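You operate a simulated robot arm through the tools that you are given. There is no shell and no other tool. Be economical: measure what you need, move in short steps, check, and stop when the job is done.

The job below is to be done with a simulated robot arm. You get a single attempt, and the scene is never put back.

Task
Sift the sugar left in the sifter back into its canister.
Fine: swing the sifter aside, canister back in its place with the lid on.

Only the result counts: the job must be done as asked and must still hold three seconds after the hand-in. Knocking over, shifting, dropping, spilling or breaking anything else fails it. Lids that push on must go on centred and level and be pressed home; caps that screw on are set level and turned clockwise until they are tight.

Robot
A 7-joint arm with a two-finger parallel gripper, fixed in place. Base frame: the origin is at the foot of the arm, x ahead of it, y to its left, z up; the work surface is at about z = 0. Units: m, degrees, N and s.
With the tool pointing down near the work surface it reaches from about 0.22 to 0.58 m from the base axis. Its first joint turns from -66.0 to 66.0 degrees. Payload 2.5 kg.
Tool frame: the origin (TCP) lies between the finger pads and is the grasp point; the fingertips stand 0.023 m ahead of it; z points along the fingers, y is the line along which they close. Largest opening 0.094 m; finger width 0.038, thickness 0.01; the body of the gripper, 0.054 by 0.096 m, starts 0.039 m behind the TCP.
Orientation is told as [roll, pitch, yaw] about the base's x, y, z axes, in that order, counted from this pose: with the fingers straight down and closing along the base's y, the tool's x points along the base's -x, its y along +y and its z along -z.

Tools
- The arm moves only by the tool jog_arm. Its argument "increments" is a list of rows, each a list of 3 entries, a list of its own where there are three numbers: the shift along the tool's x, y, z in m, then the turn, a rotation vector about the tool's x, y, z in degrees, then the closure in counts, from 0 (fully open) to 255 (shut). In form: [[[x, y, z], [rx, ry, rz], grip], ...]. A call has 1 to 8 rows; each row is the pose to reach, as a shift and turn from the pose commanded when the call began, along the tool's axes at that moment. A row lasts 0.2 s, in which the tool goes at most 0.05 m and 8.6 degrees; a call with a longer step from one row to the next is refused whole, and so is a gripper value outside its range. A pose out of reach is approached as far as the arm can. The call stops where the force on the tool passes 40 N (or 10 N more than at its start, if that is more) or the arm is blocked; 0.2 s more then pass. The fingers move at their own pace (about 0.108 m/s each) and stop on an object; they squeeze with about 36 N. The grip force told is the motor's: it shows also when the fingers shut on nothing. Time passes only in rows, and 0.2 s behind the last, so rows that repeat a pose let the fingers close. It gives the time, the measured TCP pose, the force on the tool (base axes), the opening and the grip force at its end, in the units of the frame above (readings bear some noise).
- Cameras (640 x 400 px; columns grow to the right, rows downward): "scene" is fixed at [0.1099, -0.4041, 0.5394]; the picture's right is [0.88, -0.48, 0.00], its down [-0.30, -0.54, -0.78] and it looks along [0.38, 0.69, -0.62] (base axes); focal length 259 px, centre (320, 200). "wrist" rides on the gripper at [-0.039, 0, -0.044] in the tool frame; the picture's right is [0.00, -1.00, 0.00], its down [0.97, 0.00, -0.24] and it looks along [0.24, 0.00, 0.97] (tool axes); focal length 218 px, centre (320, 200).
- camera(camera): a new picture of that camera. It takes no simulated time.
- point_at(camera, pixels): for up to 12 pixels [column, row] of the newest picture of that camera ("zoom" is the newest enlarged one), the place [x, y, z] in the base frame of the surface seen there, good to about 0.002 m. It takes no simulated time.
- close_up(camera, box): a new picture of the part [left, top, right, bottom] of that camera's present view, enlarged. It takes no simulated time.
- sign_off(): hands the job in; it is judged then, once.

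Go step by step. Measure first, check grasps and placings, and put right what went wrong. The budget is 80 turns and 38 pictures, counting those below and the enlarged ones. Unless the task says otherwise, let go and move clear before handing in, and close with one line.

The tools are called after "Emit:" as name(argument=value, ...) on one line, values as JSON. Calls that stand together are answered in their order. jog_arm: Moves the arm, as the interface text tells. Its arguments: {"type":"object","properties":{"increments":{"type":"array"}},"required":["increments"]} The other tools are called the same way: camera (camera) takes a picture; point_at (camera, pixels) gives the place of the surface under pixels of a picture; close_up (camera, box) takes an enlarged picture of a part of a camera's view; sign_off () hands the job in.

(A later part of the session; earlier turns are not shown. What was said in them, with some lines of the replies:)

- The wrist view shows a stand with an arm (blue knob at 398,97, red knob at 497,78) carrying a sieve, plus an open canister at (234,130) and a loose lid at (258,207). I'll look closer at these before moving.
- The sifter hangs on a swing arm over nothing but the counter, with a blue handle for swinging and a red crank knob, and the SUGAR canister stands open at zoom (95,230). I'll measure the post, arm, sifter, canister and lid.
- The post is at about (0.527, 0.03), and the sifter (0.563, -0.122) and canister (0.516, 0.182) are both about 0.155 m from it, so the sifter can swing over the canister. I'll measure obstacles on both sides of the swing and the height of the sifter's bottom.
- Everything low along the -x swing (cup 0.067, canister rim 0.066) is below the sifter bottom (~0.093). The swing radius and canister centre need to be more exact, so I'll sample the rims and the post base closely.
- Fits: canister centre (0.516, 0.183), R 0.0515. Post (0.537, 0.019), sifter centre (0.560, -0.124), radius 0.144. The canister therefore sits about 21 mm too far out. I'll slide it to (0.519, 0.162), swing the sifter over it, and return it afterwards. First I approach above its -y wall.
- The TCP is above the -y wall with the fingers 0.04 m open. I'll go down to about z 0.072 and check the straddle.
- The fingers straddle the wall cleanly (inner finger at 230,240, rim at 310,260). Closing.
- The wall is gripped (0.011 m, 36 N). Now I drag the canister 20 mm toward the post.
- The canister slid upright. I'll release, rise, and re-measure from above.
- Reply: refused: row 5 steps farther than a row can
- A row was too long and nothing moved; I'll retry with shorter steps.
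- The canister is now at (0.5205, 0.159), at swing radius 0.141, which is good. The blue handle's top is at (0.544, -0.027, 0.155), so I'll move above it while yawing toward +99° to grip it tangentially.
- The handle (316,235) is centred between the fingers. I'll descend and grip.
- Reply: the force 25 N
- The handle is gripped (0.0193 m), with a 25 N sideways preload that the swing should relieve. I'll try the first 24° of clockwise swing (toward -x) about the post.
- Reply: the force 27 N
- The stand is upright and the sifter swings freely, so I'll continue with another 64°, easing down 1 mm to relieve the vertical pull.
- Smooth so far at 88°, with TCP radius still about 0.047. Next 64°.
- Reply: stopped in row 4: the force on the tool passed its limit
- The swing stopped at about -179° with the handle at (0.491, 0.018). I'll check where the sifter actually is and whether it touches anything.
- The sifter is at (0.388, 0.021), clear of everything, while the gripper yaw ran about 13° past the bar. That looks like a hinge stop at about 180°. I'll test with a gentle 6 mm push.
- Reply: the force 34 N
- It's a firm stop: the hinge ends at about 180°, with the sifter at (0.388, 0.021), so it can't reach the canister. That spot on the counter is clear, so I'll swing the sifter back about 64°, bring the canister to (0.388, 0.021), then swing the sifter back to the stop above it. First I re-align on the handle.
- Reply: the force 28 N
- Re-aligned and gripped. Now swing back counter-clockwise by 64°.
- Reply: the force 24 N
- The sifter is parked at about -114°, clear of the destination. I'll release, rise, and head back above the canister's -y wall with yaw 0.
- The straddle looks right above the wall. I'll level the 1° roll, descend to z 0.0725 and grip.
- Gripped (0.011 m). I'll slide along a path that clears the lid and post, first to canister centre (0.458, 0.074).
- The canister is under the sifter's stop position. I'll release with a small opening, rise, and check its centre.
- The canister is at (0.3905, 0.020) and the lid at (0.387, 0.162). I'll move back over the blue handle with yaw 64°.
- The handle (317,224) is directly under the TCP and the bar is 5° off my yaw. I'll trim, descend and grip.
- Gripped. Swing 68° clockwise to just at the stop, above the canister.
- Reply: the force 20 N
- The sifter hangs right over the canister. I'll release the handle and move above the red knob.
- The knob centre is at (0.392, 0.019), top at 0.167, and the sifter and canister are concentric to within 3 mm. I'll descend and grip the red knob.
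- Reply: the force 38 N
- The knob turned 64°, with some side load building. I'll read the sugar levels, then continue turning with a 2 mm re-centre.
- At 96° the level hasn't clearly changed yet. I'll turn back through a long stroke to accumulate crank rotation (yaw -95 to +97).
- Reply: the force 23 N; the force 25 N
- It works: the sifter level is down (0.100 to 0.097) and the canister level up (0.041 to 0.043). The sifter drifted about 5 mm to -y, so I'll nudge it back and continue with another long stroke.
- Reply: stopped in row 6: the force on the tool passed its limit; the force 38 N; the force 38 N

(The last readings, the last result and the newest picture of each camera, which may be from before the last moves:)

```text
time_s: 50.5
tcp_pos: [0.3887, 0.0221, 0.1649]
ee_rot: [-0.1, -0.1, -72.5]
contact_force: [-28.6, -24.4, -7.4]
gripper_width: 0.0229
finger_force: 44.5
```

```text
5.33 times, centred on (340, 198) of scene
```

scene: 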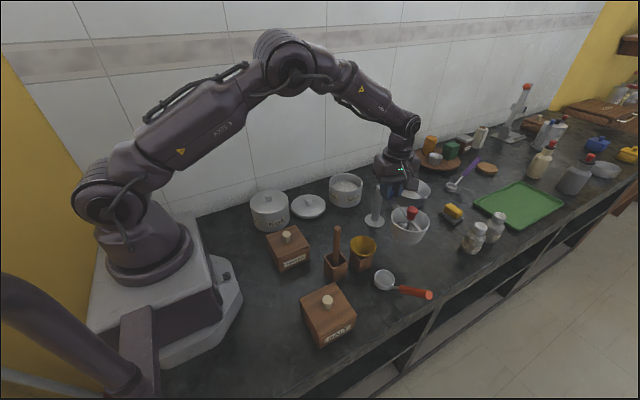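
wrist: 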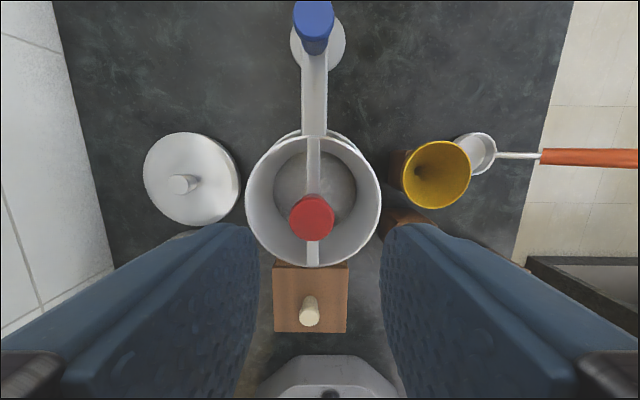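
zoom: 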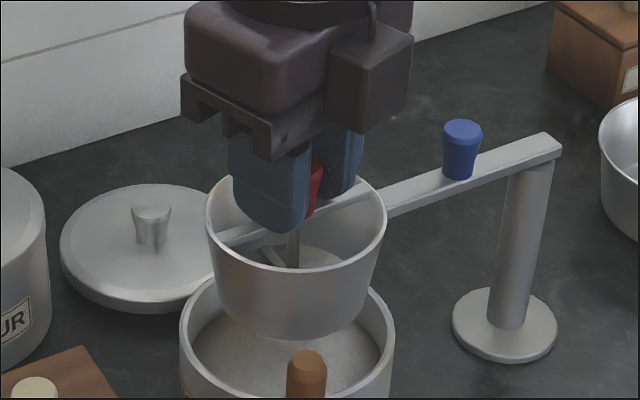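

Emit:
point_at(camera="zoom", pixels=[[320, 262], [335, 258], [270, 266], [310, 262], [240, 365], [335, 345], [220, 345]])

Emit:
jog_arm(increments=[[[-0.0016, -0.0016, 0], [0, 0, -8], 255], [[-0.0016, -0.0016, 0], [0, 0, -16], 255], [[-0.0016, -0.0016, 0], [0, 0, -24], 255], [[-0.0016, -0.0016, 0], [0, 0, -32], 255], [[-0.0016, -0.0016, 0], [0, 0, -40], 255], [[-0.0016, -0.0016, 0], [0, 0, -48], 255], [[-0.0016, -0.0016, 0], [0, 0, -56], 255], [[-0.0016, -0.0016, 0], [0, 0, -64], 255]])

Emit:
jog_arm(increments=[[[0, 0, 0], [0, 0, -8], 255], [[0, 0, 0], [0, 0, -16], 255], [[0, 0, 0], [0, 0, -24], 255], [[0, 0, 0], [0, 0, -32], 255], [[0, 0, 0], [0, 0, -40], 255], [[0, 0, 0], [0, 0, -48], 255], [[0, 0, 0], [0, 0, -56], 255], [[0, 0, 0], [0, 0, -64], 255]])

Emit:
jog_arm(increments=[[[0, 0, 0], [0, 0, -8], 255], [[0, 0, 0], [0, 0, -16], 255], [[0, 0, 0], [0, 0, -24], 255], [[0, 0, 0], [0, 0, -32], 255], [[0, 0, 0], [0, 0, -40], 255], [[0, 0, 0], [0, 0, -48], 255]])

```text
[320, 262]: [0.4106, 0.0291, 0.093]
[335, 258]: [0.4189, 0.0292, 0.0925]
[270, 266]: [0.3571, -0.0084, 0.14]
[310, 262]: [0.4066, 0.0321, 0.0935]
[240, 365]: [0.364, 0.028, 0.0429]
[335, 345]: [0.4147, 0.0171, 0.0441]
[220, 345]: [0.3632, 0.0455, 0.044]
```

```text
time_s: 52.3
tcp_pos: [0.3899, 0.0194, 0.1653]
ee_rot: [-0.1, -0.1, -8.0]
contact_force: [-25.1, -17.5, -5.0]
gripper_width: 0.0222
finger_force: 45.2
```

```text
time_s: 54.1
tcp_pos: [0.3911, 0.023, 0.1645]
ee_rot: [-0.4, -0.4, 55.9]
contact_force: [-12.1, -11.2, -18.8]
gripper_width: 0.0232
finger_force: 45.1
```

```text
time_s: 55.5
tcp_pos: [0.3896, 0.0219, 0.1656]
ee_rot: [0.1, 0.1, 98.6]
contact_force: [-3.3, -1.0, 4.9]
gripper_width: 0.0229
finger_force: 45.3
stopped in row 6: the force on the tool passed its limit (the readings are from after the stop); the commanded pose is now the measured one
```

Another stroke is done, so I'll check what's left in the sifter.

Emit:
close_up(camera="scene", box=[300, 175, 380, 225])

Emit:
point_at(camera="zoom", pixels=[[310, 270], [350, 270], [380, 250], [290, 260], [260, 250]])

```text
8.00 times, centred on (340, 200) of scene
```

zoom: 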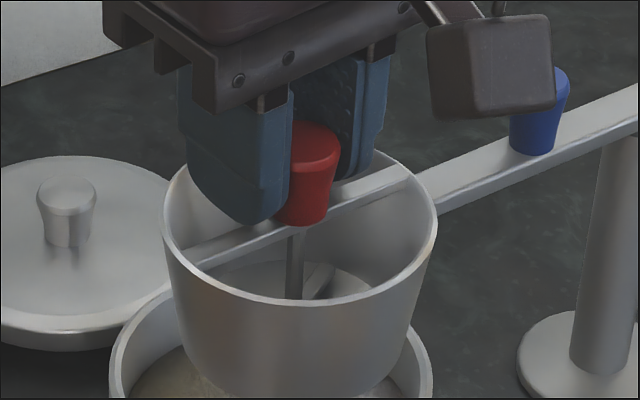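

```text
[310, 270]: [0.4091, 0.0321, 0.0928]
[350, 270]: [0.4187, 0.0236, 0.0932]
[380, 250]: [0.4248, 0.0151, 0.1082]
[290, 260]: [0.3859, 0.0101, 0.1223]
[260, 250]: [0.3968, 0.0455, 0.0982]
```

The level reads about 0.093, which may be the mesh or a last layer. I'll do one more stroke and then look in from above.

Emit:
jog_arm(increments=[[[0, 0, 0], [0, 0, 8], 255], [[0, 0, 0], [0, 0, 16], 255], [[0, 0, 0], [0, 0, 24], 255], [[0, 0, 0], [0, 0, 32], 255], [[0, 0, 0], [0, 0, 40], 255], [[0, 0, 0], [0, 0, 48], 255], [[0, 0, 0], [0, 0, 56], 255], [[0, 0, 0], [0, 0, 64], 255]])

Emit:
jog_arm(increments=[[[0, 0, 0], [0, 0, 8], 255], [[0, 0, 0], [0, 0, 16], 255], [[0, 0, 0], [0, 0, 24], 255], [[0, 0, 0], [0, 0, 34], 255], [[0, 0, 0], [0, 0, 34], 255]])

```text
time_s: 56.2
tcp_pos: [0.3927, 0.021, 0.1664]
ee_rot: [-0.6, -0.2, 77.1]
contact_force: [3.6, -0.1, -2.9]
gripper_width: 0.0229
finger_force: 45.2
stopped in row 3: the force on the tool passed its limit (the readings are from after the stop); the commanded pose is now the measured one
```

```text
refused: row 4 steps farther than a row can; nothing moved
```

The force limit stopped the stroke early (now re-zeroed). I'll continue it.

Emit:
jog_arm(increments=[[[0, 0, 0], [0, 0, 8], 255], [[0, 0, 0], [0, 0, 16], 255], [[0, 0, 0], [0, 0, 24], 255], [[0, 0, 0], [0, 0, 32], 255], [[0, 0, 0], [0, 0, 40], 255], [[0, 0, 0], [0, 0, 48], 255], [[0, 0, 0], [0, 0, 56], 255], [[0, 0, 0], [0, 0, 64], 255]])

Emit:
jog_arm(increments=[[[0, 0, 0], [0, 0, 7], 255], [[0, 0, 0], [0, 0, 14], 255], [[0, 0, 0], [0, 0, 14], 147], [[0, 0, 0], [0, 0, 14], 147], [[0, 0, -0.03], [0, 0, 14], 147], [[0, 0, -0.07], [0, 0, 14], 147], [[0, 0, -0.09], [0, 0, 14], 147]])

Emit:
camera(camera="wrist")

```text
time_s: 58.0
tcp_pos: [0.3974, 0.0212, 0.1673]
ee_rot: [-0.2, -1.5, 12.8]
contact_force: [30.9, -0.8, -6.9]
gripper_width: 0.0222
finger_force: 45.1
```

```text
time_s: 59.6
tcp_pos: [0.3917, 0.0203, 0.2571]
ee_rot: [-0.1, -0.6, -0.9]
contact_force: [-0.4, -0.3, -0.1]
gripper_width: 0.0398
finger_force: 0.1
```

```text
9 pictures are left
```

wrist: 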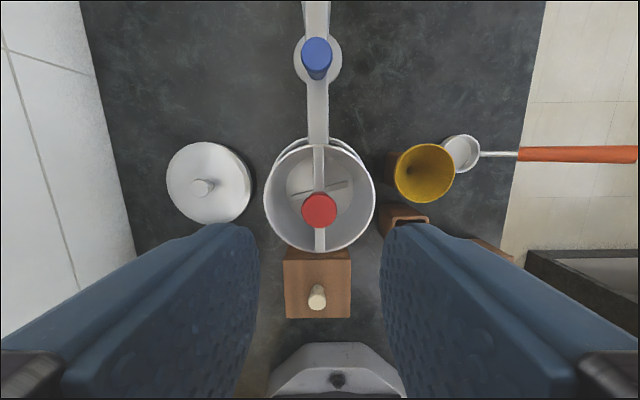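

Emit:
close_up(camera="wrist", box=[256, 125, 384, 205])

Emit:
point_at(camera="zoom", pixels=[[220, 200], [260, 300], [400, 210], [420, 340], [200, 330], [300, 230], [430, 290], [370, 200]])

```text
5.00 times, centred on (320, 165) of wrist
```

zoom: 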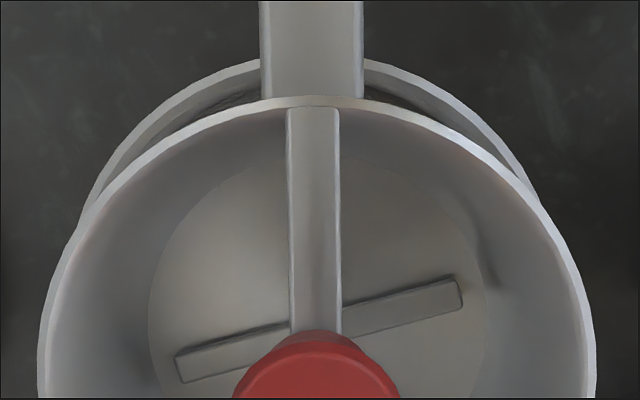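

```text
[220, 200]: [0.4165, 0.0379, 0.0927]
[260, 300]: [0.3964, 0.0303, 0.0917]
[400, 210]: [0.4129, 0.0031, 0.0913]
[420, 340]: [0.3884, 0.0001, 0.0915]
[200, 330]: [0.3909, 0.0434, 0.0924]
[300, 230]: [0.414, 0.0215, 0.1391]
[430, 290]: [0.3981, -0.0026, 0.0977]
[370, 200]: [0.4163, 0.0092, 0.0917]
```

The sifter floor is bare, smooth metal at a uniform 0.092 and the blade is clean, so it is empty. Next I grip the blue handle at about (0.489, 0.019).

Emit:
jog_arm(increments=[[[-0.04, 0, 0], [0, 0, 0], 147], [[-0.08, 0, 0.01], [0, 0, 0], 147], [[-0.0975, -0.0005, 0.045], [0, 0, 0], 147], [[-0.0975, -0.0005, 0.085], [0, 0, 0], 147], [[-0.0975, -0.0005, 0.101], [0, 0, 0], 147], [[-0.0975, -0.0005, 0.101], [0, 0, 0], 200], [[-0.0975, -0.0005, 0.101], [0, 0, 0], 255], [[-0.0975, -0.0005, 0.101], [0, 0, 0], 255]])

```text
time_s: 61.4
tcp_pos: [0.4884, 0.0187, 0.1569]
ee_rot: [0.1, -0.7, -0.9]
contact_force: [3.5, 1.5, -3.7]
gripper_width: 0.019
finger_force: 45.0
```

Handle gripped (0.019 m). Swinging the sifter counter-clockwise by about 98°, back to near its starting position.

Emit:
jog_arm(increments=[[[-0.0005, -0.0067, 0], [0, 0, -8], 255], [[-0.0019, -0.0132, 0], [0, 0, -16], 255], [[-0.0042, -0.0195, 0], [0, 0, -24], 255], [[-0.0073, -0.0254, 0], [0, 0, -32], 255], [[-0.0112, -0.0309, 0], [0, 0, -40], 255], [[-0.0159, -0.0357, 0], [0, 0, -48], 255], [[-0.0212, -0.0398, 0], [0, 0, -56], 255], [[-0.027, -0.0431, 0], [0, 0, -64], 255]])

Emit:
jog_arm(increments=[[[-0.0005, -0.0067, 0], [0, 0, -8], 255], [[-0.0019, -0.0132, 0], [0, 0, -16], 255], [[-0.0042, -0.0195, 0], [0, 0, -24], 255], [[-0.0073, -0.0254, 0], [0, 0, -32], 255], [[-0.0073, -0.0254, 0], [0, 0, -32], 255], [[-0.0073, -0.0254, 0], [0, 0, -32], 147], [[-0.0073, -0.0254, 0], [0, 0, -32], 147], [[-0.0073, -0.0254, -0.04], [0, 0, -32], 147]])

```text
time_s: 63.2
tcp_pos: [0.5161, -0.0221, 0.1554]
ee_rot: [-0.4, -0.6, 63.5]
contact_force: [8.5, 15.7, -10.1]
gripper_width: 0.019
finger_force: 45.2
```

```text
time_s: 65.0
tcp_pos: [0.5407, -0.0301, 0.1977]
ee_rot: [-0.7, 0.1, 95.1]
contact_force: [0.1, -0.6, -0.8]
gripper_width: 0.0398
finger_force: 0.1
```

The sifter is released near its start position. Moving back above the canister's -y wall (0.3905, -0.028) with yaw to 0.

Emit:
jog_arm(increments=[[[0, 0, -0.03], [0, 0, 8], 147], [[-0.003, 0.03, -0.05], [0, 0, 16], 147], [[-0.006, 0.06, -0.05], [0, 0, 24], 147], [[-0.009, 0.09, -0.05], [0, 0, 32], 147], [[-0.012, 0.12, -0.05], [0, 0, 40], 147], [[-0.015, 0.149, -0.05], [0, 0, 48], 147], [[-0.015, 0.149, -0.05], [0, 0, 56], 147], [[-0.015, 0.149, -0.05], [0, 0, 64], 147]])

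Emit:
jog_arm(increments=[[[0, 0, 0.01], [0, 0, 8], 160], [[0, 0, 0.02], [0, 0, 16], 160], [[0, 0, 0.03], [0, 0, 24], 160], [[0, 0, 0.03], [0, 0, 31], 160], [[0, 0, 0.03], [0, 0, 31], 160]])

Emit:
camera(camera="wrist")

```text
time_s: 66.8
tcp_pos: [0.3907, -0.0277, 0.2459]
ee_rot: [-0.2, -0.7, 30.9]
contact_force: [0.5, -0.1, -0.9]
gripper_width: 0.0399
finger_force: 0.0
```

```text
time_s: 68.0
tcp_pos: [0.3905, -0.0283, 0.216]
ee_rot: [0.0, -0.7, 0.0]
contact_force: [-0.3, -0.6, 0.1]
gripper_width: 0.0349
finger_force: 0.1
```

```text
7 pictures are left
```

wrist: 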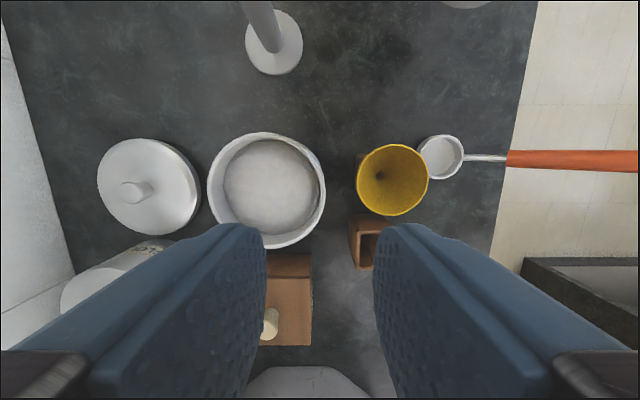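

Emit:
point_at(camera="wrist", pixels=[[210, 185], [323, 195], [260, 135], [275, 246], [268, 185], [357, 180], [385, 145], [98, 185], [198, 190], [135, 192]])

```text
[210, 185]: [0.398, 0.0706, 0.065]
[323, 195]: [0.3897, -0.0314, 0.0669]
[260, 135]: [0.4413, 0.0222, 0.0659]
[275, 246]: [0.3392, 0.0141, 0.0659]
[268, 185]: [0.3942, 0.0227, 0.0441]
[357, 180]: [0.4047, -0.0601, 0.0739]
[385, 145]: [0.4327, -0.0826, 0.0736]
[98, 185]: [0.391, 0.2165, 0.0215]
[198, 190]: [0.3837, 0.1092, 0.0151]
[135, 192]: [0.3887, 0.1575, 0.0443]
```

The canister is unchanged at (0.3905, 0.020), sugar level 0.044. Descend to z 0.0735 and grip.

Emit:
jog_arm(increments=[[[0, 0.0005, 0.04], [0, 0.7, 0], 160], [[0, 0.0005, 0.08], [0, 0.7, 0], 160], [[0, 0.0005, 0.115], [0, 0.7, 0], 160], [[0, 0.0005, 0.1425], [0, 0.7, 0], 160], [[0, 0.0005, 0.1425], [0, 0.7, 0], 200], [[0, 0.0005, 0.1425], [0, 0.7, 0], 255], [[0, 0.0005, 0.1425], [0, 0.7, 0], 255], [[0, 0.0005, 0.1425], [0, 0.7, 0], 255]])

```text
time_s: 69.8
tcp_pos: [0.3931, -0.0276, 0.0724]
ee_rot: [-0.1, 0.1, 0.1]
contact_force: [0.6, 0.8, 0.0]
gripper_width: 0.0102
finger_force: 36.3
```

Gripped. Sliding home by the reverse route, first to (0.458, 0.074), then on to (0.516, 0.183).

Emit:
jog_arm(increments=[[[-0.0085, 0.0068, 0], [0, 0, 0], 255], [[-0.017, 0.0135, 0], [0, 0, 0], 255], [[-0.025, 0.02, 0], [0, 0, 0], 255], [[-0.0335, 0.027, 0], [0, 0, 0], 255], [[-0.042, 0.034, 0], [0, 0, 0], 255], [[-0.0505, 0.0405, 0], [0, 0, 0], 255], [[-0.059, 0.0475, 0], [0, 0, 0], 255], [[-0.067, 0.054, 0], [0, 0, 0], 255]])

Emit:
jog_arm(increments=[[[-0.009, 0.0135, 0], [0, 0, 0], 255], [[-0.018, 0.027, 0], [0, 0, 0], 255], [[-0.027, 0.0405, 0], [0, 0, 0], 255], [[-0.036, 0.054, 0], [0, 0, 0], 255], [[-0.045, 0.0675, 0], [0, 0, 0], 255], [[-0.054, 0.081, 0], [0, 0, 0], 255], [[-0.0585, 0.096, 0], [0, 0, 0], 255], [[-0.0585, 0.109, 0], [0, 0, 0], 255]])

```text
time_s: 71.6
tcp_pos: [0.4601, 0.0269, 0.0731]
ee_rot: [0.0, -0.1, 0.1]
contact_force: [1.4, 0.5, -0.2]
gripper_width: 0.0099
finger_force: 35.6
```

```text
time_s: 73.4
tcp_pos: [0.52, 0.1358, 0.0726]
ee_rot: [0.0, 0.0, 0.1]
contact_force: [-0.2, -3.2, 6.6]
gripper_width: 0.0102
finger_force: 35.5
```

Arrived. I'll release, rise, and measure the canister's position.

Emit:
jog_arm(increments=[[[0, 0, 0], [0, 0, 0], 160], [[0, 0, 0], [0, 0, 0], 160], [[0, 0, -0.04], [0, 0, 0], 160], [[0, 0, -0.08], [0, 0, 0], 147], [[0.02, 0.005, -0.115], [0, 0, 0], 147], [[0.04, 0.01, -0.15], [0, 0, 0], 147], [[0.06, 0.015, -0.18], [0, 0, 0], 147], [[0.08, 0.02, -0.2], [0, 0, 0], 147]])

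Emit:
camera(camera="wrist")

```text
time_s: 75.2
tcp_pos: [0.4385, 0.1552, 0.2721]
ee_rot: [-0.1, 0.1, 0.1]
contact_force: [0.4, 0.5, -1.1]
gripper_width: 0.0398
finger_force: 0.0
```

```text
6 pictures are left
```

wrist: 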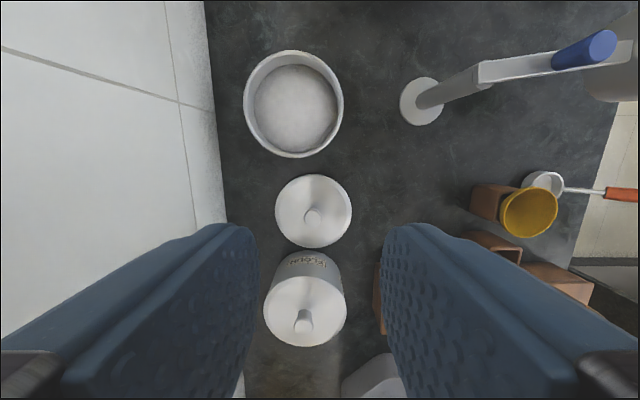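

Emit:
point_at(camera="wrist", pixels=[[246, 105], [341, 105], [292, 53], [295, 155], [295, 105], [277, 212], [350, 212], [314, 176], [316, 246], [314, 216], [305, 212], [322, 212]])

```text
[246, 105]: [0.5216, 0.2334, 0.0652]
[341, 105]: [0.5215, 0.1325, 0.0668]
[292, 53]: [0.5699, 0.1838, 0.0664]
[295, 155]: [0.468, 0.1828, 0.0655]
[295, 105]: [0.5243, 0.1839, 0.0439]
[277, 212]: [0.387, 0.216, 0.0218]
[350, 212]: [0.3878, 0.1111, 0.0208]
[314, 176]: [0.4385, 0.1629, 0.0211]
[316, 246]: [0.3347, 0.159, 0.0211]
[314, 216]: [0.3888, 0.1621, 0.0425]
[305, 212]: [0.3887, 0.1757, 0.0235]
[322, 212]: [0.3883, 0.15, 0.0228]
```

The canister is home at (0.519, 0.183), within 3 mm of its start. The lid knob is at (0.388, 0.163), top 0.043; I'll approach and grip it.

Emit:
jog_arm(increments=[[[0.013, 0.002, 0.045], [0, 0, 0], 147], [[0.026, 0.004, 0.09], [0, 0, 0], 147], [[0.039, 0.006, 0.135], [0, 0, 0], 147], [[0.0505, 0.008, 0.175], [0, 0, 0], 147], [[0.0505, 0.008, 0.2], [0, 0, 0], 147], [[0.0505, 0.008, 0.2], [0, 0, 0], 147]])

Emit:
camera(camera="wrist")

```text
time_s: 76.6
tcp_pos: [0.3872, 0.163, 0.0735]
ee_rot: [0.0, -0.1, 0.0]
contact_force: [-0.4, 0.3, 0.1]
gripper_width: 0.04
finger_force: 0.1
```

```text
5 pictures are left
```

wrist: 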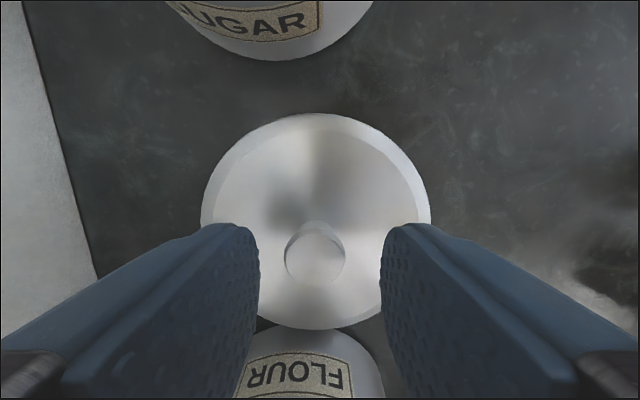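

The knob top (315,255) sits right on the tool axis. Descend 0.023 and grip.

Emit:
jog_arm(increments=[[[0, 0.001, 0.012], [0, 0, 0], 147], [[0, 0.001, 0.023], [0, 0, 0], 147], [[0, 0.001, 0.023], [0, 0, 0], 200], [[0, 0.001, 0.023], [0, 0, 0], 255], [[0, 0.001, 0.023], [0, 0, 0], 255], [[0, 0.001, 0.023], [0, 0, 0], 255]])

```text
time_s: 78.0
tcp_pos: [0.3871, 0.1648, 0.0494]
ee_rot: [0.0, 0.0, 0.1]
contact_force: [-1.9, -1.6, 4.6]
gripper_width: 0.0221
finger_force: 35.9
```

Knob gripped (0.022 m). Lift 0.085 and carry above the canister.

Emit:
jog_arm(increments=[[[0, 0, -0.03], [0, 0, 0], 255], [[0, 0, -0.06], [0, 0, 0], 255], [[0, 0, -0.085], [0, 0, 0], 255], [[-0.03, 0.0045, -0.085], [0, 0, 0], 255], [[-0.06, 0.009, -0.085], [0, 0, 0], 255], [[-0.09, 0.0135, -0.085], [0, 0, 0], 255], [[-0.115, 0.0165, -0.085], [0, 0, 0], 255], [[-0.132, 0.019, -0.085], [0, 0, 0], 255]])

Emit:
close_up(camera="scene", box=[290, 130, 410, 205])

Emit:
point_at(camera="zoom", pixels=[[215, 245], [320, 245], [265, 262], [265, 290]])

```text
time_s: 79.8
tcp_pos: [0.5189, 0.183, 0.1339]
ee_rot: [0.0, 0.0, 0.1]
contact_force: [-0.3, -0.1, 0.5]
gripper_width: 0.022
finger_force: 36.2
```

```text
5.33 times, centred on (350, 168) of scene
```

zoom: 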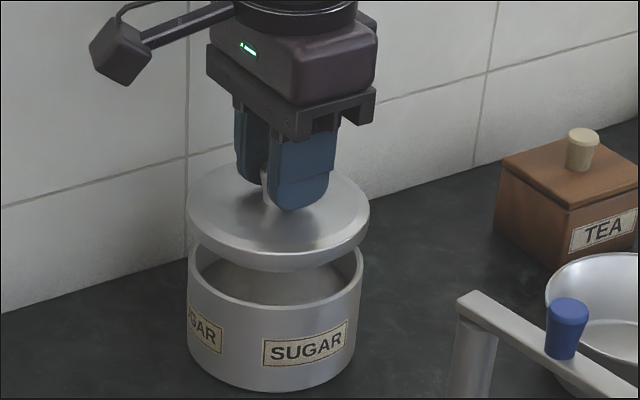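

```text
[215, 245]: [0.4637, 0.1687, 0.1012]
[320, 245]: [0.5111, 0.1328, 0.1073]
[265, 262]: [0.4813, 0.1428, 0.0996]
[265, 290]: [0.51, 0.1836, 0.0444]
```

The lid hangs level and centred over the canister. I'll lower it with small steps, adding a 1 mm x trim, until it contacts.

Emit:
jog_arm(increments=[[[-0.001, 0, 0.007], [0, 0, 0], 255], [[-0.001, 0, 0.013], [0, 0, 0], 255], [[-0.001, 0, 0.017], [0, 0, 0], 255], [[-0.001, 0, 0.02], [0, 0, 0], 255], [[-0.001, 0, 0.023], [0, 0, 0], 255], [[-0.001, 0, 0.026], [0, 0, 0], 255], [[-0.001, 0, 0.029], [0, 0, 0], 255], [[-0.001, 0, 0.032], [0, 0, 0], 255]])

```text
time_s: 81.6
tcp_pos: [0.5225, 0.1848, 0.1058]
ee_rot: [0.2, 0.0, 0.1]
contact_force: [-8.5, -3.1, 15.2]
gripper_width: 0.022
finger_force: 36.1
```

The lid slid about 10 mm over the rim with 15 N resistance. Press further until it bottoms out.

Emit:
jog_arm(increments=[[[0.001, 0, 0.002], [0, 0, 0], 255], [[0.001, 0, 0.004], [0, 0, 0], 255], [[0.001, 0, 0.006], [0, 0, 0], 255], [[0.001, 0, 0.008], [0, 0, 0], 255], [[0.001, 0, 0.01], [0, 0, 0], 255], [[0.001, 0, 0.012], [0, 0, 0], 255]])

Emit:
close_up(camera="scene", box=[310, 150, 390, 200])

```text
time_s: 82.2
tcp_pos: [0.521, 0.1857, 0.1043]
ee_rot: [0.1, -0.2, 0.1]
contact_force: [-3.3, -0.8, 4.2]
gripper_width: 0.0219
finger_force: 35.7
stopped in row 2: the force on the tool passed its limit (the readings are from after the stop); the commanded pose is now the measured one
```

```text
8.00 times, centred on (350, 175) of scene
```

zoom: 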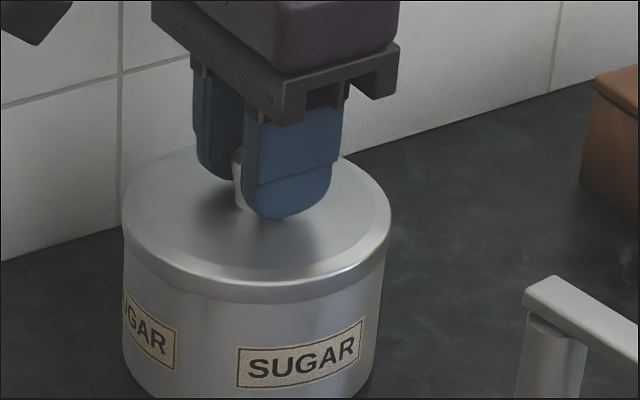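

Looks level and seated. I'll check level with points across the top and press once more to see whether it moves.

Emit:
point_at(camera="zoom", pixels=[[140, 210], [370, 205], [200, 265], [300, 265], [180, 155], [260, 290], [140, 255], [380, 250]])

Emit:
jog_arm(increments=[[[0, 0, 0.002], [0, 0, 0], 255], [[0, 0, 0.004], [0, 0, 0], 255], [[0, 0, 0.006], [0, 0, 0], 255], [[0, 0, 0.008], [0, 0, 0], 255], [[0, 0, 0.01], [0, 0, 0], 255]])

```text
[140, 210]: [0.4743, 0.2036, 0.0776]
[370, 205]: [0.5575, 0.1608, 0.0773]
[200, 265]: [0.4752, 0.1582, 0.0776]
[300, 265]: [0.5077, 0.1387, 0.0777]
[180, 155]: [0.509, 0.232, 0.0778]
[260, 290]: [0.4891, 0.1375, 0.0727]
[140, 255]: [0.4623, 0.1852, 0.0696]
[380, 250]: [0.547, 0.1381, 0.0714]
```

```text
time_s: 82.9
tcp_pos: [0.5227, 0.1849, 0.1046]
ee_rot: [0.2, -0.3, 0.1]
contact_force: [-2.7, -0.8, 3.9]
gripper_width: 0.0219
finger_force: 36.4
stopped in row 3: the force on the tool passed its limit (the readings are from after the stop); the commanded pose is now the measured one
```

Emit:
point_at(camera="zoom", pixels=[[200, 280], [200, 290], [200, 296], [200, 300], [200, 305], [200, 310], [200, 320], [300, 283], [300, 290], [300, 298], [300, 303], [300, 310]])

```text
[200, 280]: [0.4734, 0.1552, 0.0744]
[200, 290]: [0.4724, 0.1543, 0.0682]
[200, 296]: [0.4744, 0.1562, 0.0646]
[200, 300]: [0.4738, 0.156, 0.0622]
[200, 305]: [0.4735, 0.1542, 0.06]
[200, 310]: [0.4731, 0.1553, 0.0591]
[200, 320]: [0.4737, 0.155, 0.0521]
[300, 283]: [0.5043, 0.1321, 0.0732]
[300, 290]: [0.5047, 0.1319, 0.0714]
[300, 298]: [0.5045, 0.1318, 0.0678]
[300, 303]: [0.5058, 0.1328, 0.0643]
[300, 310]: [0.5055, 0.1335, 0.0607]
```

The lid's flange meets the rim at z ≈ 0.065 all round, the top is level at 0.0776, and a further press doesn't move it, so it is home. Release and rise.

Emit:
jog_arm(increments=[[[0, 0, 0], [0, 0, 0], 147], [[0, 0, 0], [0, 0, 0], 147], [[0, 0, -0.03], [0, 0, 0], 147], [[0, 0, -0.07], [0, 0, 0], 147], [[0, 0, -0.11], [0, 0, 0], 147], [[0.04, 0, -0.13], [0, 0, 0], 147], [[0.08, 0, -0.15], [0, 0, 0], 147], [[0.08, 0, -0.15], [0, 0, 0], 147]])

Emit:
camera(camera="wrist")

Emit:
camera(camera="scene")

```text
time_s: 84.7
tcp_pos: [0.4427, 0.1849, 0.2552]
ee_rot: [0.2, -0.4, 0.1]
contact_force: [0.0, -0.1, 0.2]
gripper_width: 0.0396
finger_force: 0.0
```

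```text
2 pictures are left
```

wrist: 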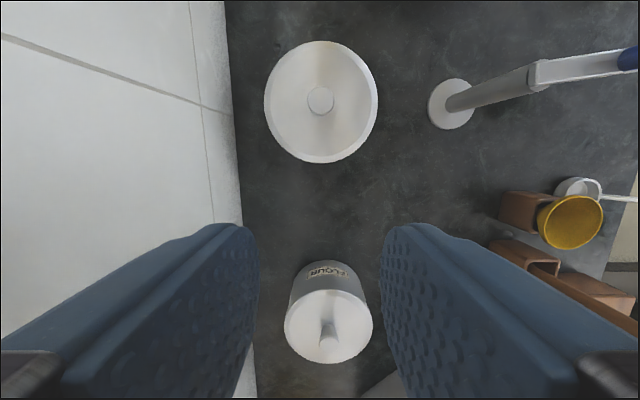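

```text
1 pictures are left
```

scene: 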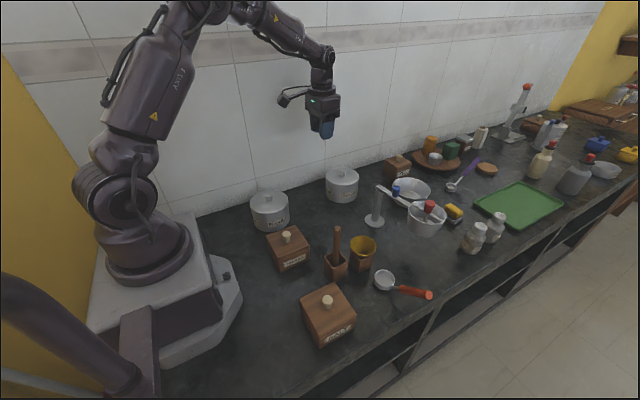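

Emit:
point_at(camera="wrist", pixels=[[268, 95], [374, 95], [320, 45], [320, 156], [320, 100]])

```text
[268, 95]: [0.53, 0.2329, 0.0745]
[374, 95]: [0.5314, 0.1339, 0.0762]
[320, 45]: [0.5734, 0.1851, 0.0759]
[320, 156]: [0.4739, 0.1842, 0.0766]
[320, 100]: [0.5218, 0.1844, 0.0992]
```

The lid is on and level, centred at about (0.522, 0.184), and the canister stands in its spot. The sifter is swung aside empty, everything else looks undisturbed, and the gripper is clear, so I'm handing in.

Emit:
sign_off()

```text
The job is handed in.
```

The sugar is sifted back into its canister. The canister is back in its place, about 6 mm from where it started by my last measurement, with the lid pressed on level. The empty sifter is swung aside near its starting position.
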